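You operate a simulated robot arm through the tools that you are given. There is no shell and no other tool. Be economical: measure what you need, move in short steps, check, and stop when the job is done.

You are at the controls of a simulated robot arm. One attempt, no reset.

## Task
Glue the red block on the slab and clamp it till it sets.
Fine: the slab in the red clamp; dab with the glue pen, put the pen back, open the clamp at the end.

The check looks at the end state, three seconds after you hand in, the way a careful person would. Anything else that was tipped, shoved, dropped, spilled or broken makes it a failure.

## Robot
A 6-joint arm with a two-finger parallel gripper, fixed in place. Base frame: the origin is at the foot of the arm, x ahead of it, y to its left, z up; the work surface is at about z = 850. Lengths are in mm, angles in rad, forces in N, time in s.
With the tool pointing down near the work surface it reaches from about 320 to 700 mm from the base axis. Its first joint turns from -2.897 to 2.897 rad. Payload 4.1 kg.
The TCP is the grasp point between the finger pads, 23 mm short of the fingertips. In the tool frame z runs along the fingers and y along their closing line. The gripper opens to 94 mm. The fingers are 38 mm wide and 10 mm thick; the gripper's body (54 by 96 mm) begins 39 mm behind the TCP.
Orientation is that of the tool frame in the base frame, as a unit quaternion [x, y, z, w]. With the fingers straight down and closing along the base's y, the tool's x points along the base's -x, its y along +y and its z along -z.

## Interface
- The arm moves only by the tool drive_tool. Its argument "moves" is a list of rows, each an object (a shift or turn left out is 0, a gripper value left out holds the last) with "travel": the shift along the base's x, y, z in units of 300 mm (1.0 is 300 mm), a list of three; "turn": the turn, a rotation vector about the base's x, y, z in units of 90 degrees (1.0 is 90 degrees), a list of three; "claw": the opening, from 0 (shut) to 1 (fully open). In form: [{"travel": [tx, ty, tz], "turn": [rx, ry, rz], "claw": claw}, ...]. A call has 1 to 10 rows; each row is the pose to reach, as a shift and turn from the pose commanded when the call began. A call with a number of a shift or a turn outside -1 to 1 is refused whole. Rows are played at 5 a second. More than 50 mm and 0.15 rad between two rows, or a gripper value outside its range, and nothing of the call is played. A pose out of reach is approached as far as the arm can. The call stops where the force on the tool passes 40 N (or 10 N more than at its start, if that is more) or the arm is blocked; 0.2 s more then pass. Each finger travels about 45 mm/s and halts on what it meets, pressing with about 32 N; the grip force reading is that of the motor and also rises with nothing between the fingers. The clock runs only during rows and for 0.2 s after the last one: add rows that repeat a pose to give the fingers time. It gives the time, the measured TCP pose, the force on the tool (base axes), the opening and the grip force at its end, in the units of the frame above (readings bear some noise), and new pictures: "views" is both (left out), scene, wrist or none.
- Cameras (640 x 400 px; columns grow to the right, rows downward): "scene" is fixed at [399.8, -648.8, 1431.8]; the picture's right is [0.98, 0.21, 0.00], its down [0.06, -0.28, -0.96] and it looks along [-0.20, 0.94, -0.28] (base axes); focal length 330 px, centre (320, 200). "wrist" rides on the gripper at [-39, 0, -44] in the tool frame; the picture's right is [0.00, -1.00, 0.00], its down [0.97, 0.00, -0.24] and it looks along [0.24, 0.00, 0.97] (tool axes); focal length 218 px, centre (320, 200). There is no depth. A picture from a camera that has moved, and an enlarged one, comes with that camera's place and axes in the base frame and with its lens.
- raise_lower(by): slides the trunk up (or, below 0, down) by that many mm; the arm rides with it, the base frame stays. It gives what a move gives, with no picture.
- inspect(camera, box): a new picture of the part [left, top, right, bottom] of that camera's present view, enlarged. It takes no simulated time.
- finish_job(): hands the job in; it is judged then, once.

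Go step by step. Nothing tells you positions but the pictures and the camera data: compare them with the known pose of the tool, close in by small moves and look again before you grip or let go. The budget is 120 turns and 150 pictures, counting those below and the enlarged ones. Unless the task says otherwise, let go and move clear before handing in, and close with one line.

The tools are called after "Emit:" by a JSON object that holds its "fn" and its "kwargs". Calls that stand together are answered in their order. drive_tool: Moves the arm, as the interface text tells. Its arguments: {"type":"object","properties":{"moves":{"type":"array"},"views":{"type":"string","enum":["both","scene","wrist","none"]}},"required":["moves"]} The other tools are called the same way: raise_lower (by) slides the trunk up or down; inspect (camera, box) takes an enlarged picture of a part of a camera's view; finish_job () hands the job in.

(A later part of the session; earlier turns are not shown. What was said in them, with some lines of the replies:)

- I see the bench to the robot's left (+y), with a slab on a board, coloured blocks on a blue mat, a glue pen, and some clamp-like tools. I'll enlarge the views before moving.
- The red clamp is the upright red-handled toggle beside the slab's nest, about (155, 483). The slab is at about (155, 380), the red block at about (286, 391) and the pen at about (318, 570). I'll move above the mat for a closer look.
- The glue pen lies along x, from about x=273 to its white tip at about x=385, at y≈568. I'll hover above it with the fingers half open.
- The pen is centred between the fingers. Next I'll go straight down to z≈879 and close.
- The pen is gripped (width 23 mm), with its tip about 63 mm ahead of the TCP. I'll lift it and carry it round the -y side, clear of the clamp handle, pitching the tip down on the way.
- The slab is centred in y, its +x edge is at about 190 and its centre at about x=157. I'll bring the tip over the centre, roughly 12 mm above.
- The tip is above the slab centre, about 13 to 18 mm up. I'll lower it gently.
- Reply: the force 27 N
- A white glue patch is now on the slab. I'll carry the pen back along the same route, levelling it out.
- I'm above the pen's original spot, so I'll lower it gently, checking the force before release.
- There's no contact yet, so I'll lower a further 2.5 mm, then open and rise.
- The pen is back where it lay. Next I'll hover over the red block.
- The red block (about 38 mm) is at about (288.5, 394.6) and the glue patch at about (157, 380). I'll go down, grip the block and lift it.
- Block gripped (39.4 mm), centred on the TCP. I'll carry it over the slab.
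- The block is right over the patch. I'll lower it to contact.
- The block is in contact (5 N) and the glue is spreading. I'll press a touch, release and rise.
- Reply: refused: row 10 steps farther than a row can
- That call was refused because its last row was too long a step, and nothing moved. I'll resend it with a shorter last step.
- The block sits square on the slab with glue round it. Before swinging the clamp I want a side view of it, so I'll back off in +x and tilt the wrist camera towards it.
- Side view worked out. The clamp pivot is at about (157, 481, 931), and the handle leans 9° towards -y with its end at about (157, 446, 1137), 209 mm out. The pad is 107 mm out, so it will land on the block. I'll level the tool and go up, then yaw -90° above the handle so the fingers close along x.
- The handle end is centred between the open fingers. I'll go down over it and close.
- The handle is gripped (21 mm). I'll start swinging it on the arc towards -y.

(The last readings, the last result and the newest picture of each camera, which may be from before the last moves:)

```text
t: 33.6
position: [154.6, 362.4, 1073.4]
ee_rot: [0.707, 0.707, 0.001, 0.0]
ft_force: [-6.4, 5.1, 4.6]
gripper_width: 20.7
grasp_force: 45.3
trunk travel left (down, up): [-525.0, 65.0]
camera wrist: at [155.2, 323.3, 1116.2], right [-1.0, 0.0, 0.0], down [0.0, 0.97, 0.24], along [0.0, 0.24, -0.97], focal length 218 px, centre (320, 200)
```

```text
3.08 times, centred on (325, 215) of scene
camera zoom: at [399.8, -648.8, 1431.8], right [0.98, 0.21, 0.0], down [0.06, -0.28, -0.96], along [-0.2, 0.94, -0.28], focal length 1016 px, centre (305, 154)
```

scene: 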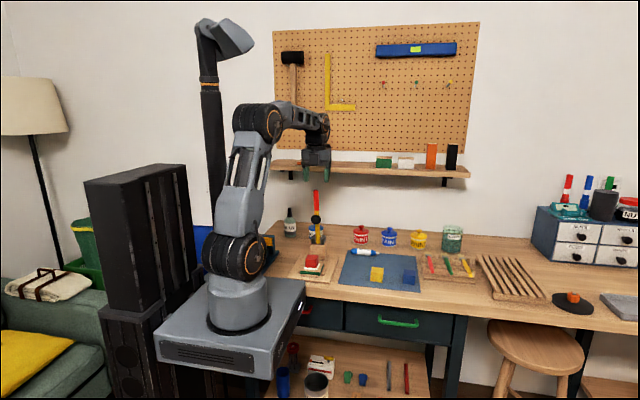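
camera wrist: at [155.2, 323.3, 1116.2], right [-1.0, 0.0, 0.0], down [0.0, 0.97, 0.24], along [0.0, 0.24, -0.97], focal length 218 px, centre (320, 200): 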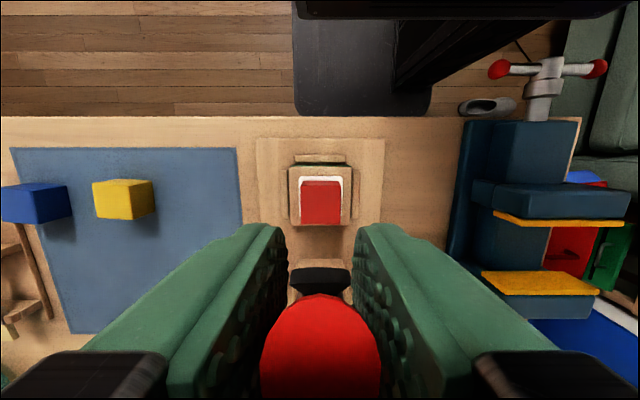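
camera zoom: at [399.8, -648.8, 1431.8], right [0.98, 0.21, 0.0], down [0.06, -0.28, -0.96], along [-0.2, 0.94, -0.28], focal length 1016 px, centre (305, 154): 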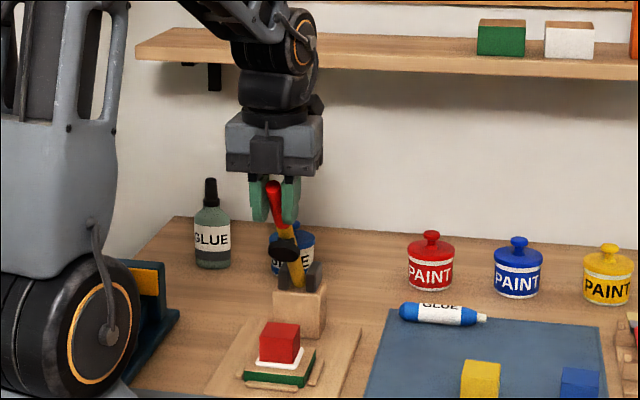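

The swing is going smoothly with low forces. I'll continue to about 15° above horizontal.

Emit:
{"fn": "drive_tool", "kwargs": {"moves": [{"travel": [0, -0.04, -0.036]}, {"travel": [0, -0.076, -0.076]}, {"travel": [0, -0.137, -0.164]}, {"travel": [0, -0.183, -0.261]}, {"travel": [0, -0.199, -0.312]}, {"travel": [0, -0.199, -0.312]}], "views": "wrist"}}

Emit:
{"fn": "inspect", "kwargs": {"camera": "scene", "box": [280, 170, 370, 290]}}

```text
t: 35.0
position: [155.8, 303.0, 978.2]
ee_rot: [0.707, 0.707, -0.001, 0.001]
ft_force: [-11.3, -3.5, -6.0]
gripper_width: 20.8
grasp_force: 45.0
trunk travel left (down, up): [-525.0, 65.0]
camera wrist: at [155.2, 263.8, 1021.6], right [-1.0, 0.0, 0.0], down [0.0, 0.97, 0.24], along [0.0, 0.24, -0.97], focal length 218 px, centre (320, 200)
```

wrist: 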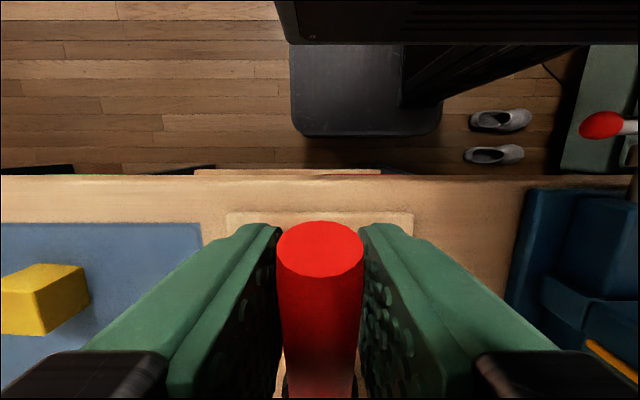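

```text
3.33 times, centred on (325, 230) of scene
camera zoom: at [399.8, -648.8, 1431.8], right [0.98, 0.21, 0.0], down [0.06, -0.28, -0.96], along [-0.2, 0.94, -0.28], focal length 1100 px, centre (303, 100)
```

zoom: 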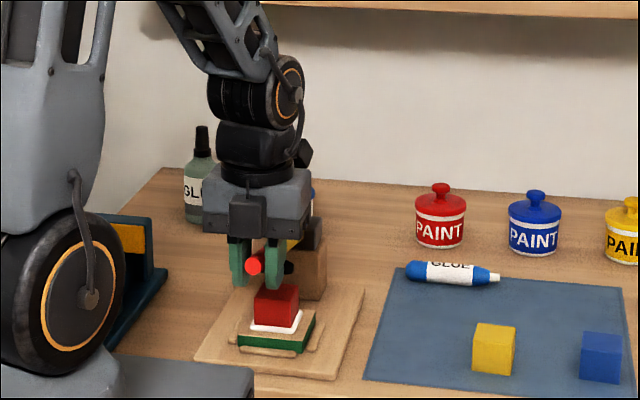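

The pad is close to the block. I'll take the last degrees in small steps, watching the force.

Emit:
{"fn": "drive_tool", "kwargs": {"moves": [{"travel": [0, -0.006, -0.026]}, {"travel": [0, -0.012, -0.053]}, {"travel": [0, -0.014, -0.065]}, {"travel": [0, -0.015, -0.074]}, {"travel": [0, -0.015, -0.074]}], "views": "wrist"}}

Emit:
{"fn": "inspect", "kwargs": {"camera": "scene", "box": [290, 220, 350, 290]}}

```text
t: 36.2
position: [154.8, 298.8, 956.8]
ee_rot: [0.707, 0.707, 0.001, 0.0]
ft_force: [-14.2, 3.2, 1.6]
gripper_width: 20.8
grasp_force: 45.2
trunk travel left (down, up): [-525.0, 65.0]
camera wrist: at [155.1, 259.9, 1000.6], right [-1.0, 0.0, 0.0], down [0.0, 0.97, 0.24], along [0.0, 0.24, -0.97], focal length 218 px, centre (320, 200)
```

wrist: 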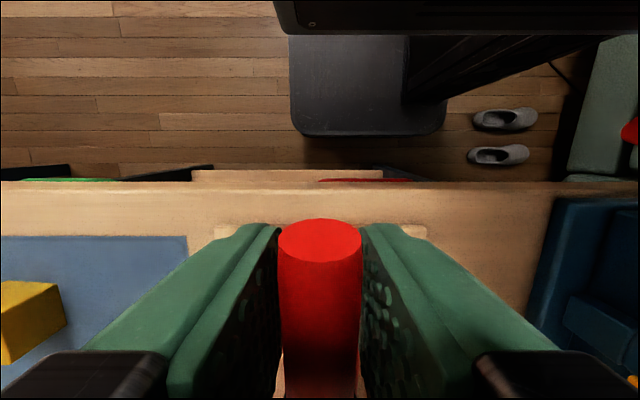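

```text
5.71 times, centred on (320, 255) of scene
camera zoom: at [399.8, -648.8, 1431.8], right [0.98, 0.21, 0.0], down [0.06, -0.28, -0.96], along [-0.2, 0.94, -0.28], focal length 1886 px, centre (320, -114)
```

zoom: 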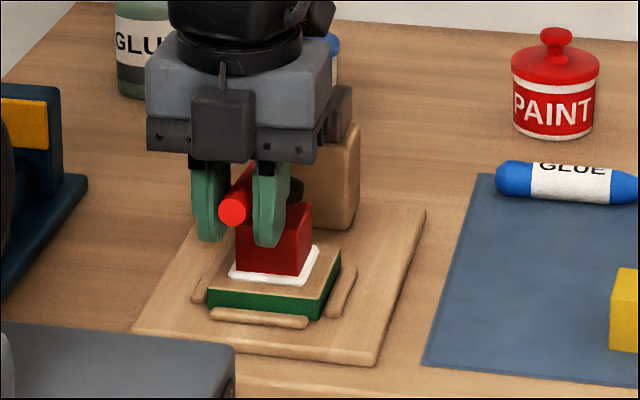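

Emit:
{"fn": "drive_tool", "kwargs": {"moves": [{"travel": [-0.003, -0.001, -0.012]}, {"travel": [-0.005, -0.002, -0.024]}, {"travel": [-0.005, -0.003, -0.036]}, {"travel": [-0.005, -0.003, -0.046]}, {"travel": [-0.005, -0.003, -0.046]}], "views": "none"}}

Emit:
{"fn": "inspect", "kwargs": {"camera": "scene", "box": [290, 220, 350, 290]}}

```text
t: 37.4
position: [154.4, 296.9, 944.6]
ee_rot: [0.707, 0.707, 0.0, 0.001]
ft_force: [-0.1, -1.0, 3.0]
gripper_width: 20.9
grasp_force: 45.1
trunk travel left (down, up): [-525.0, 65.0]
```

```text
5.71 times, centred on (320, 255) of scene
camera zoom: at [399.8, -648.8, 1431.8], right [0.98, 0.21, 0.0], down [0.06, -0.28, -0.96], along [-0.2, 0.94, -0.28], focal length 1886 px, centre (320, -114)
```

zoom: 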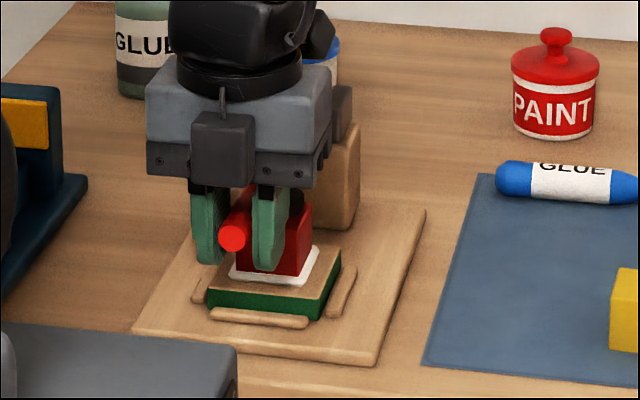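

Emit:
{"fn": "drive_tool", "kwargs": {"moves": [{"travel": [0, 0, -0.008]}, {"travel": [0, 0, -0.016]}, {"travel": [0, 0, -0.024]}, {"travel": [0, 0, -0.032]}, {"travel": [0, 0, -0.032]}], "views": "wrist"}}

Emit:
{"fn": "inspect", "kwargs": {"camera": "scene", "box": [290, 220, 350, 290]}}

```text
t: 38.6
position: [154.8, 296.3, 934.6]
ee_rot: [0.707, 0.707, 0.002, -0.001]
ft_force: [3.3, -3.3, 13.7]
gripper_width: 21.1
grasp_force: 45.3
trunk travel left (down, up): [-525.0, 65.0]
camera wrist: at [155.1, 258.0, 977.8], right [-1.0, 0.0, 0.0], down [0.0, 0.97, 0.24], along [0.0, 0.24, -0.97], focal length 218 px, centre (320, 200)
```

wrist: 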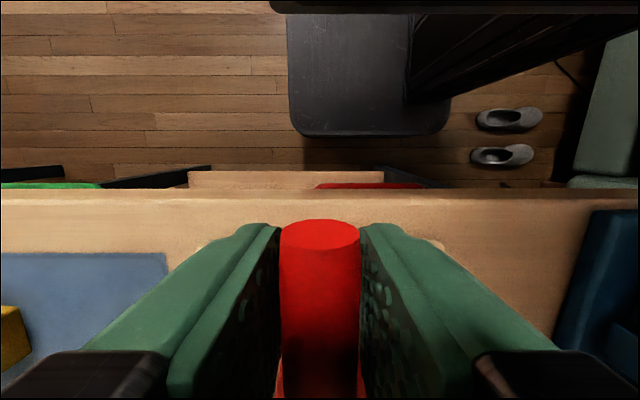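

```text
5.71 times, centred on (320, 255) of scene
camera zoom: at [399.8, -648.8, 1431.8], right [0.98, 0.21, 0.0], down [0.06, -0.28, -0.96], along [-0.2, 0.94, -0.28], focal length 1886 px, centre (320, -114)
```

zoom: 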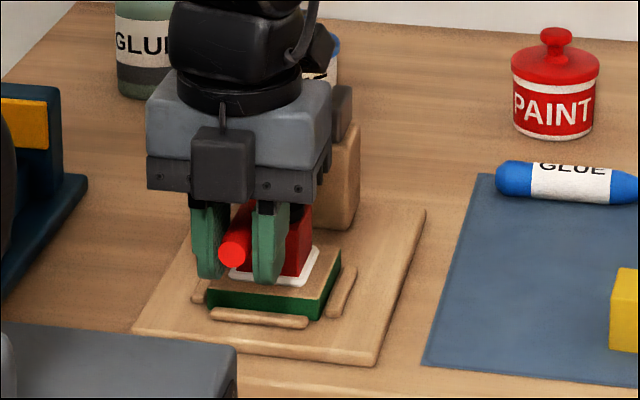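

The force has risen to about 14 N, so the pad is contacting the block. I'll press slightly further to see whether it seats or latches.

Emit:
{"fn": "drive_tool", "kwargs": {"moves": [{"travel": [0, 0, -0.005]}, {"travel": [0, 0, -0.01]}, {"travel": [0, 0, -0.01]}], "views": "none"}}

```text
t: 39.3
position: [155.4, 297.1, 934.3]
ee_rot: [0.708, 0.707, 0.003, -0.001]
ft_force: [1.2, -10.0, 26.6]
gripper_width: 20.9
grasp_force: 45.0
trunk travel left (down, up): [-525.0, 65.0]
stopped in row 3: the force on the tool passed its limit (the readings are from after the stop); the commanded pose is now the measured one
```

The pad is firmly down on the block. I'll hold here and let time run.

Emit:
{"fn": "drive_tool", "kwargs": {"moves": [{"travel": [0, 0, 0]}, {"travel": [0, 0, 0]}, {"travel": [0, 0, 0]}, {"travel": [0, 0, 0]}, {"travel": [0, 0, 0]}, {"travel": [0, 0, 0]}, {"travel": [0, 0, 0]}, {"travel": [0, 0, 0]}, {"travel": [0, 0, 0]}, {"travel": [0, 0, 0]}], "views": "none"}}

Emit:
{"fn": "inspect", "kwargs": {"camera": "scene", "box": [295, 240, 345, 285]}}

```text
t: 41.5
position: [154.6, 296.9, 933.0]
ee_rot: [0.707, 0.707, 0.004, -0.003]
ft_force: [3.8, -8.0, 37.9]
gripper_width: 20.9
grasp_force: 44.9
trunk travel left (down, up): [-525.0, 65.0]
```

```text
8.89 times, centred on (320, 262) of scene
camera zoom: at [399.8, -648.8, 1431.8], right [0.98, 0.21, 0.0], down [0.06, -0.28, -0.96], along [-0.2, 0.94, -0.28], focal length 2934 px, centre (320, -356)
```

zoom: 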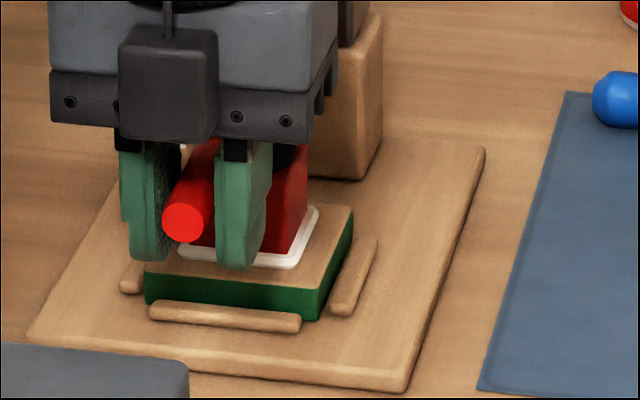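

The press is a little strong at 38 N, so I'll ease up about 1 mm and keep holding.

Emit:
{"fn": "drive_tool", "kwargs": {"moves": [{"travel": [0, 0, 0.004]}, {"travel": [0, 0, 0.004]}, {"travel": [0, 0, 0.004]}, {"travel": [0, 0, 0.004]}, {"travel": [0, 0, 0.004]}, {"travel": [0, 0, 0.004]}, {"travel": [0, 0, 0.004]}, {"travel": [0, 0, 0.004]}, {"travel": [0, 0, 0.004]}, {"travel": [0, 0, 0.004]}], "views": "none"}}

```text
t: 43.7
position: [155.6, 296.4, 933.7]
ee_rot: [0.707, 0.707, 0.003, 0.0]
ft_force: [2.9, -9.8, 18.4]
gripper_width: 21.0
grasp_force: 45.1
trunk travel left (down, up): [-525.0, 65.0]
```

I'll test whether the clamp stays closed by itself by easing up a couple more mm.

Emit:
{"fn": "drive_tool", "kwargs": {"moves": [{"travel": [0, 0, 0.004]}, {"travel": [0, 0, 0.007]}, {"travel": [0, 0, 0.007]}, {"travel": [0, 0, 0.007]}, {"travel": [0, 0, 0.007]}, {"travel": [0, 0, 0.007]}, {"travel": [0, 0, 0.007]}, {"travel": [0, 0, 0.007]}], "views": "none"}}

```text
t: 45.5
position: [154.8, 297.5, 934.9]
ee_rot: [0.707, 0.707, 0.002, -0.001]
ft_force: [-0.1, -14.5, -10.4]
gripper_width: 20.9
grasp_force: 45.4
trunk travel left (down, up): [-525.0, 65.0]
```

The handle now pulls down on the tool, so the clamp holds itself closed. I'll ease back to neutral, open the fingers, and check that it stays.

Emit:
{"fn": "drive_tool", "kwargs": {"moves": [{"travel": [0, 0, -0.004]}, {"travel": [0, 0, -0.004]}, {"travel": [0, 0, -0.004], "claw": 0.5}, {"travel": [0, 0, -0.004], "claw": 0.5}, {"travel": [0, 0, -0.004], "claw": 0.5}, {"travel": [0, 0, -0.004], "claw": 0.5}, {"travel": [0, 0, -0.004], "claw": 0.5}, {"travel": [0, 0, -0.004], "claw": 0.5}, {"travel": [0, 0, -0.004], "claw": 0.5}, {"travel": [0, 0, -0.004], "claw": 0.5}], "views": "wrist"}}

Emit:
{"fn": "inspect", "kwargs": {"camera": "scene", "box": [290, 220, 350, 290]}}

```text
t: 47.7
position: [154.9, 299.4, 934.2]
ee_rot: [0.707, 0.707, 0.001, -0.001]
ft_force: [-0.2, 0.2, 0.5]
gripper_width: 47.1
grasp_force: 0.0
trunk travel left (down, up): [-525.0, 65.0]
camera wrist: at [155.1, 259.4, 977.2], right [-1.0, 0.0, 0.0], down [0.0, 0.97, 0.24], along [0.0, 0.24, -0.97], focal length 218 px, centre (320, 200)
```

wrist: 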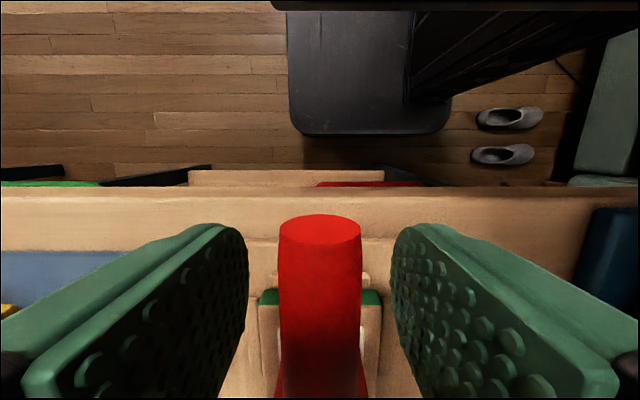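

```text
5.71 times, centred on (320, 255) of scene
camera zoom: at [399.8, -648.8, 1431.8], right [0.98, 0.21, 0.0], down [0.06, -0.28, -0.96], along [-0.2, 0.94, -0.28], focal length 1886 px, centre (320, -114)
```

zoom: 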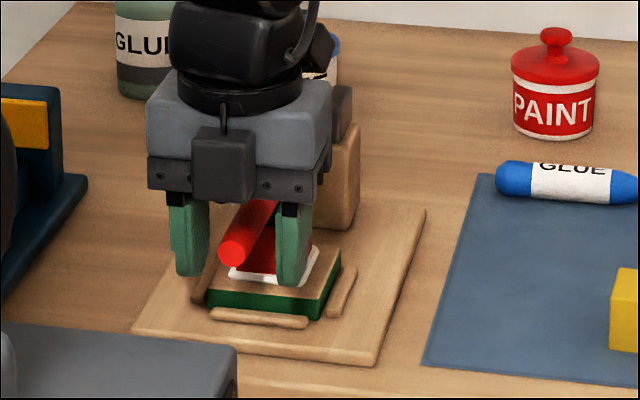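

It stays closed without me. I'll rise clear while it sets and look at the pad.

Emit:
{"fn": "drive_tool", "kwargs": {"moves": [{"travel": [0, 0, 0.08]}, {"travel": [0, 0, 0.2]}, {"travel": [0, 0, 0.34]}, {"travel": [0, 0, 0.45]}, {"travel": [0, 0, 0.45]}, {"travel": [0, 0, 0.45]}, {"travel": [0, 0, 0.45]}, {"travel": [0, 0, 0.45]}, {"travel": [0, 0, 0.45]}, {"travel": [0, 0, 0.45]}], "views": "wrist"}}

Emit:
{"fn": "inspect", "kwargs": {"camera": "scene", "box": [290, 220, 350, 290]}}

```text
t: 49.9
position: [153.5, 298.6, 1068.9]
ee_rot: [0.707, 0.707, 0.001, -0.001]
ft_force: [0.3, 0.1, 0.2]
gripper_width: 47.2
grasp_force: 0.1
trunk travel left (down, up): [-525.0, 65.0]
camera wrist: at [154.7, 259.4, 1112.5], right [-1.0, 0.0, 0.0], down [0.0, 0.97, 0.24], along [0.0, 0.24, -0.97], focal length 218 px, centre (320, 200)
```

wrist: 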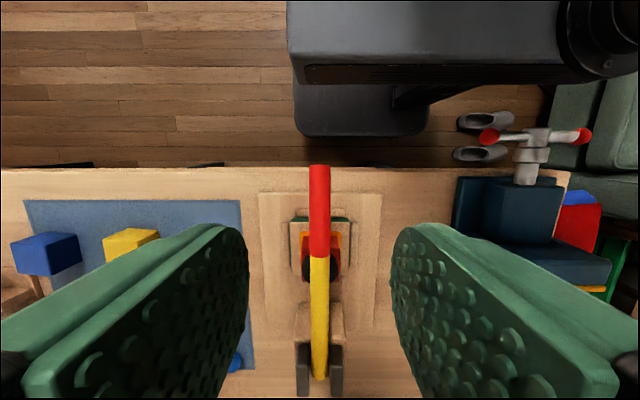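

```text
5.71 times, centred on (320, 255) of scene
camera zoom: at [399.8, -648.8, 1431.8], right [0.98, 0.21, 0.0], down [0.06, -0.28, -0.96], along [-0.2, 0.94, -0.28], focal length 1886 px, centre (320, -114)
```

zoom: 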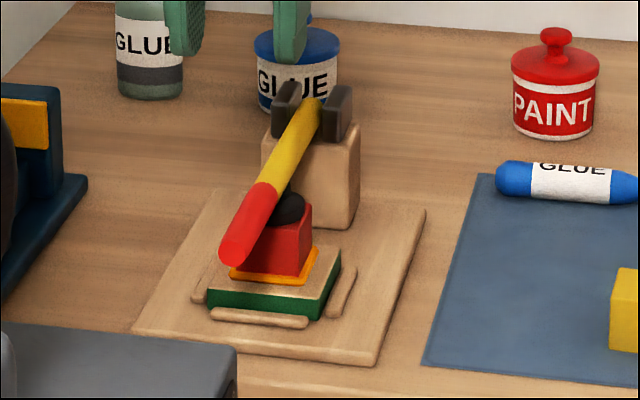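

The clamp is closed with its pad on the block. The glue rim has changed from white to orange, which looks like a curing cue, so I'll keep waiting and watch it.

Emit:
{"fn": "drive_tool", "kwargs": {"moves": [{}, {}, {}, {}, {}, {}, {}, {}, {}, {}], "views": "none"}}

Emit:
{"fn": "drive_tool", "kwargs": {"moves": [{}, {}, {}, {}, {}, {}, {}, {}, {}, {}], "views": "none"}}

Emit:
{"fn": "drive_tool", "kwargs": {"moves": [{}, {}, {}, {}, {}, {}, {}, {}, {}, {}], "views": "none"}}

Emit:
{"fn": "inspect", "kwargs": {"camera": "scene", "box": [290, 220, 350, 290]}}

```text
t: 52.1
position: [155.3, 298.6, 1068.6]
ee_rot: [0.707, 0.707, 0.002, -0.001]
ft_force: [-0.2, 0.4, 0.1]
gripper_width: 46.8
grasp_force: 0.0
trunk travel left (down, up): [-525.0, 65.0]
```

```text
t: 54.3
position: [155.3, 298.6, 1070.2]
ee_rot: [0.708, 0.707, 0.002, -0.001]
ft_force: [-0.4, -0.1, 0.2]
gripper_width: 46.9
grasp_force: 0.2
trunk travel left (down, up): [-525.0, 65.0]
```

```text
t: 56.5
position: [154.9, 298.8, 1069.3]
ee_rot: [0.707, 0.707, 0.001, -0.001]
ft_force: [0.5, -0.1, 0.7]
gripper_width: 46.9
grasp_force: 0.0
trunk travel left (down, up): [-525.0, 65.0]
```

```text
5.71 times, centred on (320, 255) of scene
camera zoom: at [399.8, -648.8, 1431.8], right [0.98, 0.21, 0.0], down [0.06, -0.28, -0.96], along [-0.2, 0.94, -0.28], focal length 1886 px, centre (320, -114)
```

zoom: 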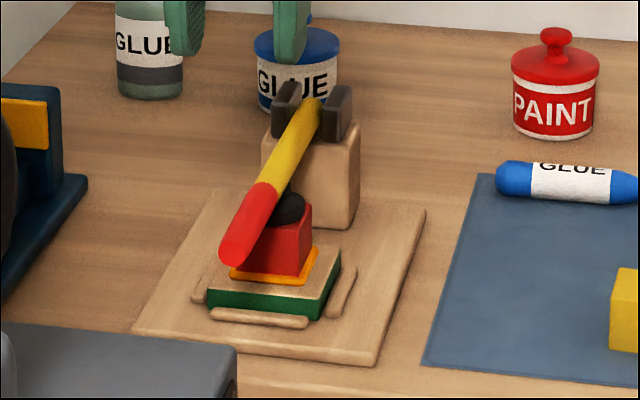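

The rim stayed white until at least t=47.7 and was orange by 49.9, so that could be the set state. Extra clamp time costs little, so I'll wait longer and see if it changes again.

Emit:
{"fn": "drive_tool", "kwargs": {"moves": [{}, {}, {}, {}, {}, {}, {}, {}, {}, {}], "views": "none"}}

Emit:
{"fn": "drive_tool", "kwargs": {"moves": [{}, {}, {}, {}, {}, {}, {}, {}, {}, {}], "views": "none"}}

Emit:
{"fn": "drive_tool", "kwargs": {"moves": [{}, {}, {}, {}, {}, {}, {}, {}, {}, {}], "views": "none"}}

Emit:
{"fn": "drive_tool", "kwargs": {"moves": [{}, {}, {}, {}, {}, {}, {}, {}, {}, {}], "views": "none"}}

Emit:
{"fn": "drive_tool", "kwargs": {"moves": [{}, {}, {}, {}, {}, {}, {}, {}, {}, {}], "views": "none"}}

Emit:
{"fn": "drive_tool", "kwargs": {"moves": [{}, {}, {}, {}, {}, {}, {}, {}, {}, {}], "views": "none"}}

Emit:
{"fn": "inspect", "kwargs": {"camera": "scene", "box": [290, 220, 350, 290]}}

```text
t: 58.7
position: [154.6, 299.2, 1069.4]
ee_rot: [0.707, 0.707, 0.002, 0.0]
ft_force: [0.5, 0.4, -0.2]
gripper_width: 47.0
grasp_force: 0.1
trunk travel left (down, up): [-525.0, 65.0]
```

```text
t: 60.9
position: [153.2, 297.2, 1068.7]
ee_rot: [0.707, 0.707, 0.002, 0.0]
ft_force: [1.0, 0.5, 0.1]
gripper_width: 47.3
grasp_force: 0.0
trunk travel left (down, up): [-525.0, 65.0]
```

```text
t: 63.1
position: [153.7, 298.4, 1070.3]
ee_rot: [0.707, 0.707, 0.002, 0.0]
ft_force: [-0.2, 0.1, 0.4]
gripper_width: 46.7
grasp_force: 0.1
trunk travel left (down, up): [-525.0, 65.0]
```

```text
t: 65.3
position: [153.7, 298.3, 1069.2]
ee_rot: [0.707, 0.707, 0.001, -0.001]
ft_force: [0.6, -0.1, 0.0]
gripper_width: 47.3
grasp_force: 0.1
trunk travel left (down, up): [-525.0, 65.0]
```

```text
t: 67.5
position: [155.0, 300.2, 1069.1]
ee_rot: [0.707, 0.707, 0.001, 0.0]
ft_force: [0.2, 0.0, -0.5]
gripper_width: 46.8
grasp_force: 0.0
trunk travel left (down, up): [-525.0, 65.0]
```

```text
t: 69.7
position: [154.9, 298.0, 1068.8]
ee_rot: [0.707, 0.707, 0.002, 0.0]
ft_force: [0.1, 0.1, 0.1]
gripper_width: 46.9
grasp_force: 0.0
trunk travel left (down, up): [-525.0, 65.0]
```

```text
5.71 times, centred on (320, 255) of scene
camera zoom: at [399.8, -648.8, 1431.8], right [0.98, 0.21, 0.0], down [0.06, -0.28, -0.96], along [-0.2, 0.94, -0.28], focal length 1886 px, centre (320, -114)
```

zoom: 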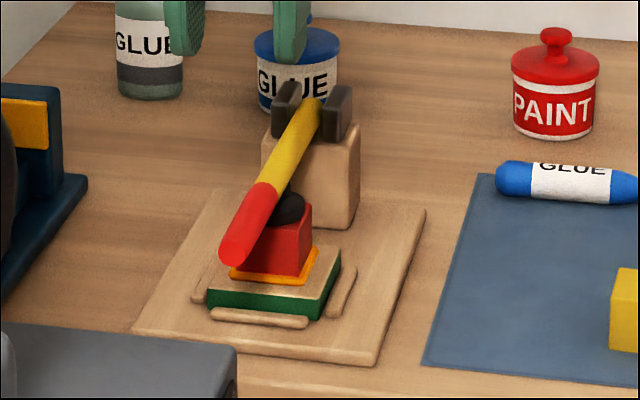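

There's been no change for 20 s, so orange seems to be final. I'll wait a bit more for safety, then open the clamp.

Emit:
{"fn": "drive_tool", "kwargs": {"moves": [{}, {}, {}, {}, {}, {}, {}, {}, {}, {}], "views": "none"}}

Emit:
{"fn": "drive_tool", "kwargs": {"moves": [{}, {}, {}, {}, {}, {}, {}, {}, {}, {}], "views": "none"}}

Emit:
{"fn": "drive_tool", "kwargs": {"moves": [{}, {}, {}, {}, {}, {}, {}, {}, {}, {}], "views": "none"}}

Emit:
{"fn": "drive_tool", "kwargs": {"moves": [{}, {}, {}, {}, {}, {}, {}, {}, {}, {}], "views": "none"}}

Emit:
{"fn": "drive_tool", "kwargs": {"moves": [{}, {}, {}, {}, {}, {}, {}, {}, {}, {}], "views": "wrist"}}

Emit:
{"fn": "inspect", "kwargs": {"camera": "scene", "box": [290, 220, 350, 290]}}

```text
t: 71.9
position: [154.4, 298.3, 1069.6]
ee_rot: [0.707, 0.707, 0.002, 0.0]
ft_force: [0.7, 0.0, -0.5]
gripper_width: 46.7
grasp_force: 0.1
trunk travel left (down, up): [-525.0, 65.0]
```

```text
t: 74.1
position: [154.9, 297.5, 1069.2]
ee_rot: [0.708, 0.707, 0.002, 0.0]
ft_force: [-0.7, 0.1, -0.7]
gripper_width: 47.0
grasp_force: 0.2
trunk travel left (down, up): [-525.0, 65.0]
```

```text
t: 76.3
position: [155.1, 298.7, 1069.5]
ee_rot: [0.707, 0.707, 0.002, -0.001]
ft_force: [-0.6, -0.1, 1.4]
gripper_width: 47.0
grasp_force: 0.1
trunk travel left (down, up): [-525.0, 65.0]
```

```text
t: 78.5
position: [154.2, 297.7, 1069.6]
ee_rot: [0.707, 0.707, 0.003, -0.001]
ft_force: [-0.2, -0.1, 0.0]
gripper_width: 47.0
grasp_force: 0.1
trunk travel left (down, up): [-525.0, 65.0]
```

```text
t: 80.7
position: [154.1, 298.2, 1068.9]
ee_rot: [0.708, 0.706, 0.001, -0.001]
ft_force: [0.0, -0.5, 0.8]
gripper_width: 47.0
grasp_force: 0.1
trunk travel left (down, up): [-525.0, 65.0]
camera wrist: at [154.7, 259.4, 1112.5], right [-1.0, 0.0, 0.0], down [0.0, 0.97, 0.24], along [0.0, 0.24, -0.97], focal length 218 px, centre (320, 200)
```

wrist: 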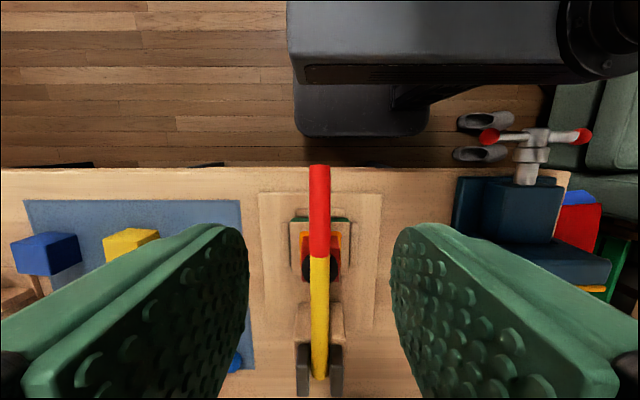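

```text
5.71 times, centred on (320, 255) of scene
camera zoom: at [399.8, -648.8, 1431.8], right [0.98, 0.21, 0.0], down [0.06, -0.28, -0.96], along [-0.2, 0.94, -0.28], focal length 1886 px, centre (320, -114)
```

zoom: 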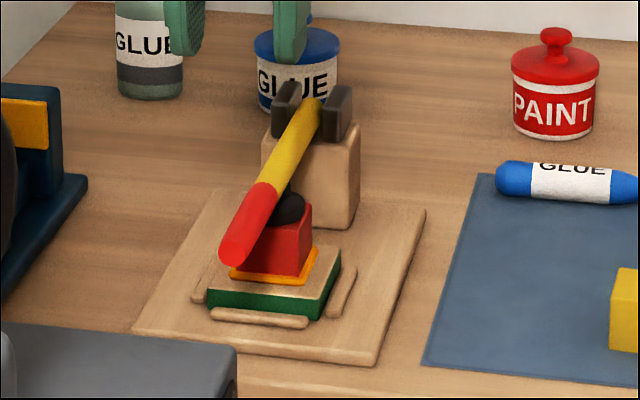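

Still orange and stable, so I'm treating it as set. I'll go back down and grip the handle.

Emit:
{"fn": "drive_tool", "kwargs": {"moves": [{"travel": [0, 0, -0.12]}, {"travel": [0, 0, -0.25]}, {"travel": [0, 0, -0.37]}, {"travel": [0, 0, -0.44]}, {"travel": [0, 0, -0.447]}, {"travel": [0, 0, -0.447], "claw": 0.1}, {"travel": [0, 0, -0.447], "claw": 0.1}, {"travel": [0, 0, -0.447], "claw": 0.1}, {"travel": [0, 0, -0.447], "claw": 0.1}], "views": "none"}}

```text
t: 82.7
position: [155.2, 299.1, 932.2]
ee_rot: [0.707, 0.707, 0.002, -0.001]
ft_force: [1.1, 2.1, -2.6]
gripper_width: 20.8
grasp_force: 44.7
trunk travel left (down, up): [-525.0, 65.0]
```

Emit:
{"fn": "drive_tool", "kwargs": {"moves": [{"travel": [0, 0.001, 0.023]}, {"travel": [0, 0.002, 0.047]}, {"travel": [0, 0.009, 0.099]}, {"travel": [0, 0.022, 0.15]}, {"travel": [0, 0.037, 0.2]}, {"travel": [0, 0.081, 0.297]}, {"travel": [0, 0.142, 0.383]}, {"travel": [0, 0.142, 0.383]}], "views": "none"}}

Emit:
{"fn": "inspect", "kwargs": {"camera": "scene", "box": [280, 170, 370, 290]}}

```text
t: 84.5
position: [155.1, 341.5, 1051.1]
ee_rot: [0.707, 0.707, 0.005, -0.003]
ft_force: [5.6, 0.8, 5.4]
gripper_width: 21.0
grasp_force: 42.3
trunk travel left (down, up): [-525.0, 65.0]
```

```text
3.33 times, centred on (325, 230) of scene
camera zoom: at [399.8, -648.8, 1431.8], right [0.98, 0.21, 0.0], down [0.06, -0.28, -0.96], along [-0.2, 0.94, -0.28], focal length 1100 px, centre (303, 100)
```

zoom: 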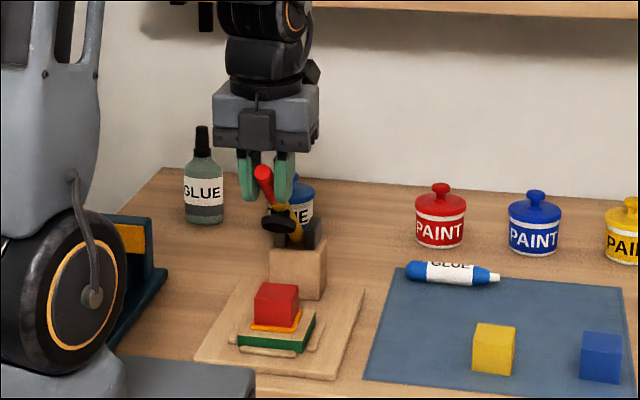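

The block stays on the slab as the pad lifts off. I'll continue the swing back to the original upright position.

Emit:
{"fn": "drive_tool", "kwargs": {"moves": [{"travel": [0, 0.037, 0.04]}, {"travel": [0, 0.075, 0.075]}, {"travel": [0, 0.161, 0.135]}, {"travel": [0, 0.257, 0.18]}, {"travel": [0, 0.31, 0.195]}, {"travel": [0, 0.357, 0.205]}, {"travel": [0, 0.357, 0.205]}], "views": "none"}}

Emit:
{"fn": "inspect", "kwargs": {"camera": "scene", "box": [280, 150, 370, 280]}}

```text
t: 86.1
position: [155.9, 447.4, 1111.4]
ee_rot: [0.707, 0.707, 0.003, -0.001]
ft_force: [3.1, -5.7, 3.7]
gripper_width: 20.9
grasp_force: 44.8
trunk travel left (down, up): [-525.0, 65.0]
```

```text
3.08 times, centred on (325, 215) of scene
camera zoom: at [399.8, -648.8, 1431.8], right [0.98, 0.21, 0.0], down [0.06, -0.28, -0.96], along [-0.2, 0.94, -0.28], focal length 1016 px, centre (305, 154)
```

zoom: 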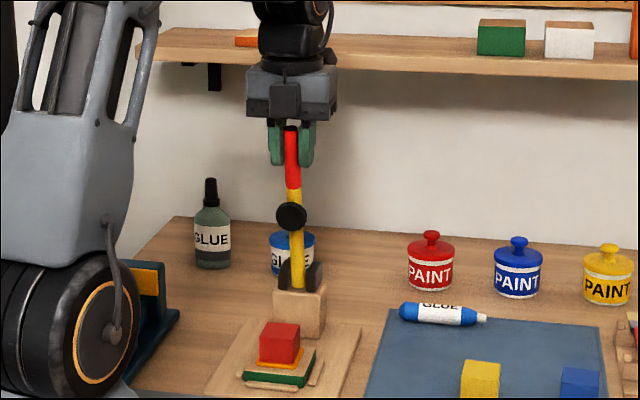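

The handle is back upright. I'll open the fingers, rise straight up and check that it stays.

Emit:
{"fn": "drive_tool", "kwargs": {"moves": [{"claw": 0.65}, {"claw": 0.65}, {"claw": 0.65}, {"claw": 0.65}, {"travel": [0, 0, 0.1], "claw": 0.65}, {"travel": [0, 0, 0.24], "claw": 0.65}, {"travel": [0, 0, 0.34], "claw": 0.65}, {"travel": [0.12, -0.05, 0.34], "claw": 0.65}, {"travel": [0.24, -0.1, 0.34], "claw": 0.65}, {"travel": [0.36, -0.15, 0.34], "claw": 0.65}], "views": "both"}}

Emit:
{"fn": "inspect", "kwargs": {"camera": "scene", "box": [280, 170, 440, 300]}}

```text
t: 88.3
position: [263.6, 402.1, 1213.4]
ee_rot: [0.707, 0.708, 0.001, 0.0]
ft_force: [1.0, 0.3, -0.3]
gripper_width: 61.1
grasp_force: 0.1
trunk travel left (down, up): [-525.0, 65.0]
camera wrist: at [263.5, 363.1, 1256.2], right [-1.0, 0.0, 0.0], down [0.0, 0.97, 0.24], along [0.0, 0.24, -0.97], focal length 218 px, centre (320, 200)
```

scene: 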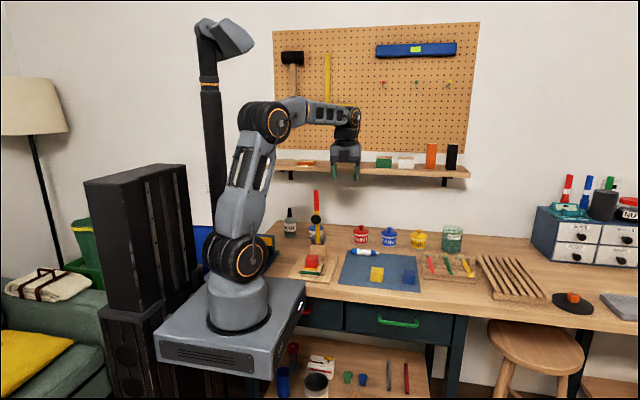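
wrist: 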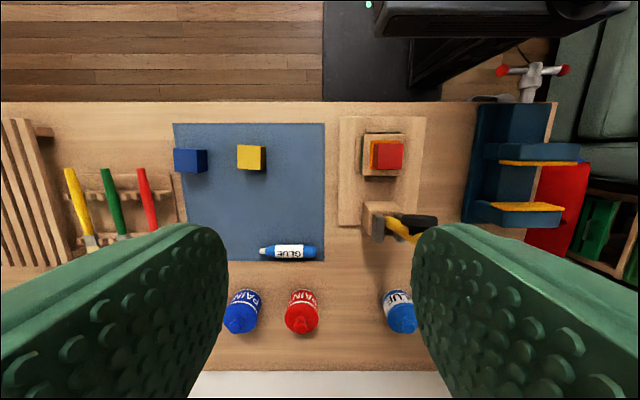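

```text
3.08 times, centred on (360, 235) of scene
camera zoom: at [399.8, -648.8, 1431.8], right [0.98, 0.21, 0.0], down [0.06, -0.28, -0.96], along [-0.2, 0.94, -0.28], focal length 1016 px, centre (197, 92)
```

zoom: 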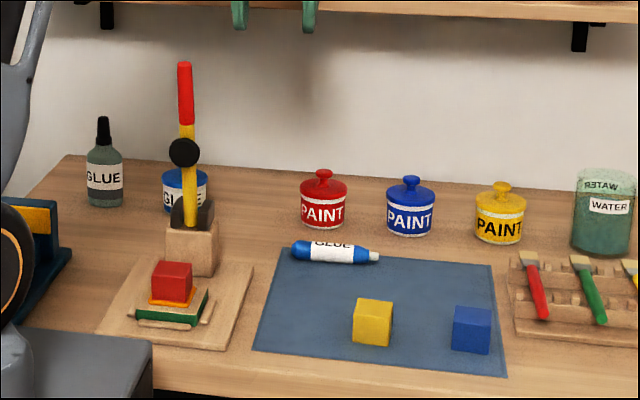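

The clamp is open and upright, and the red block sits on the slab with orange glue round it. The pen is back on the mat, nothing else has moved and the arm is clear, so I'm handing in.

Emit:
{"fn": "finish_job", "kwargs": {}}

```text
The job is handed in.
```

I glued the red block to the slab, held it in the red clamp for about 44 s, put the pen back on the mat and left the clamp open. I judged the glue set from its rim turning white to orange after about 10 s and staying orange; I didn't test the bond.
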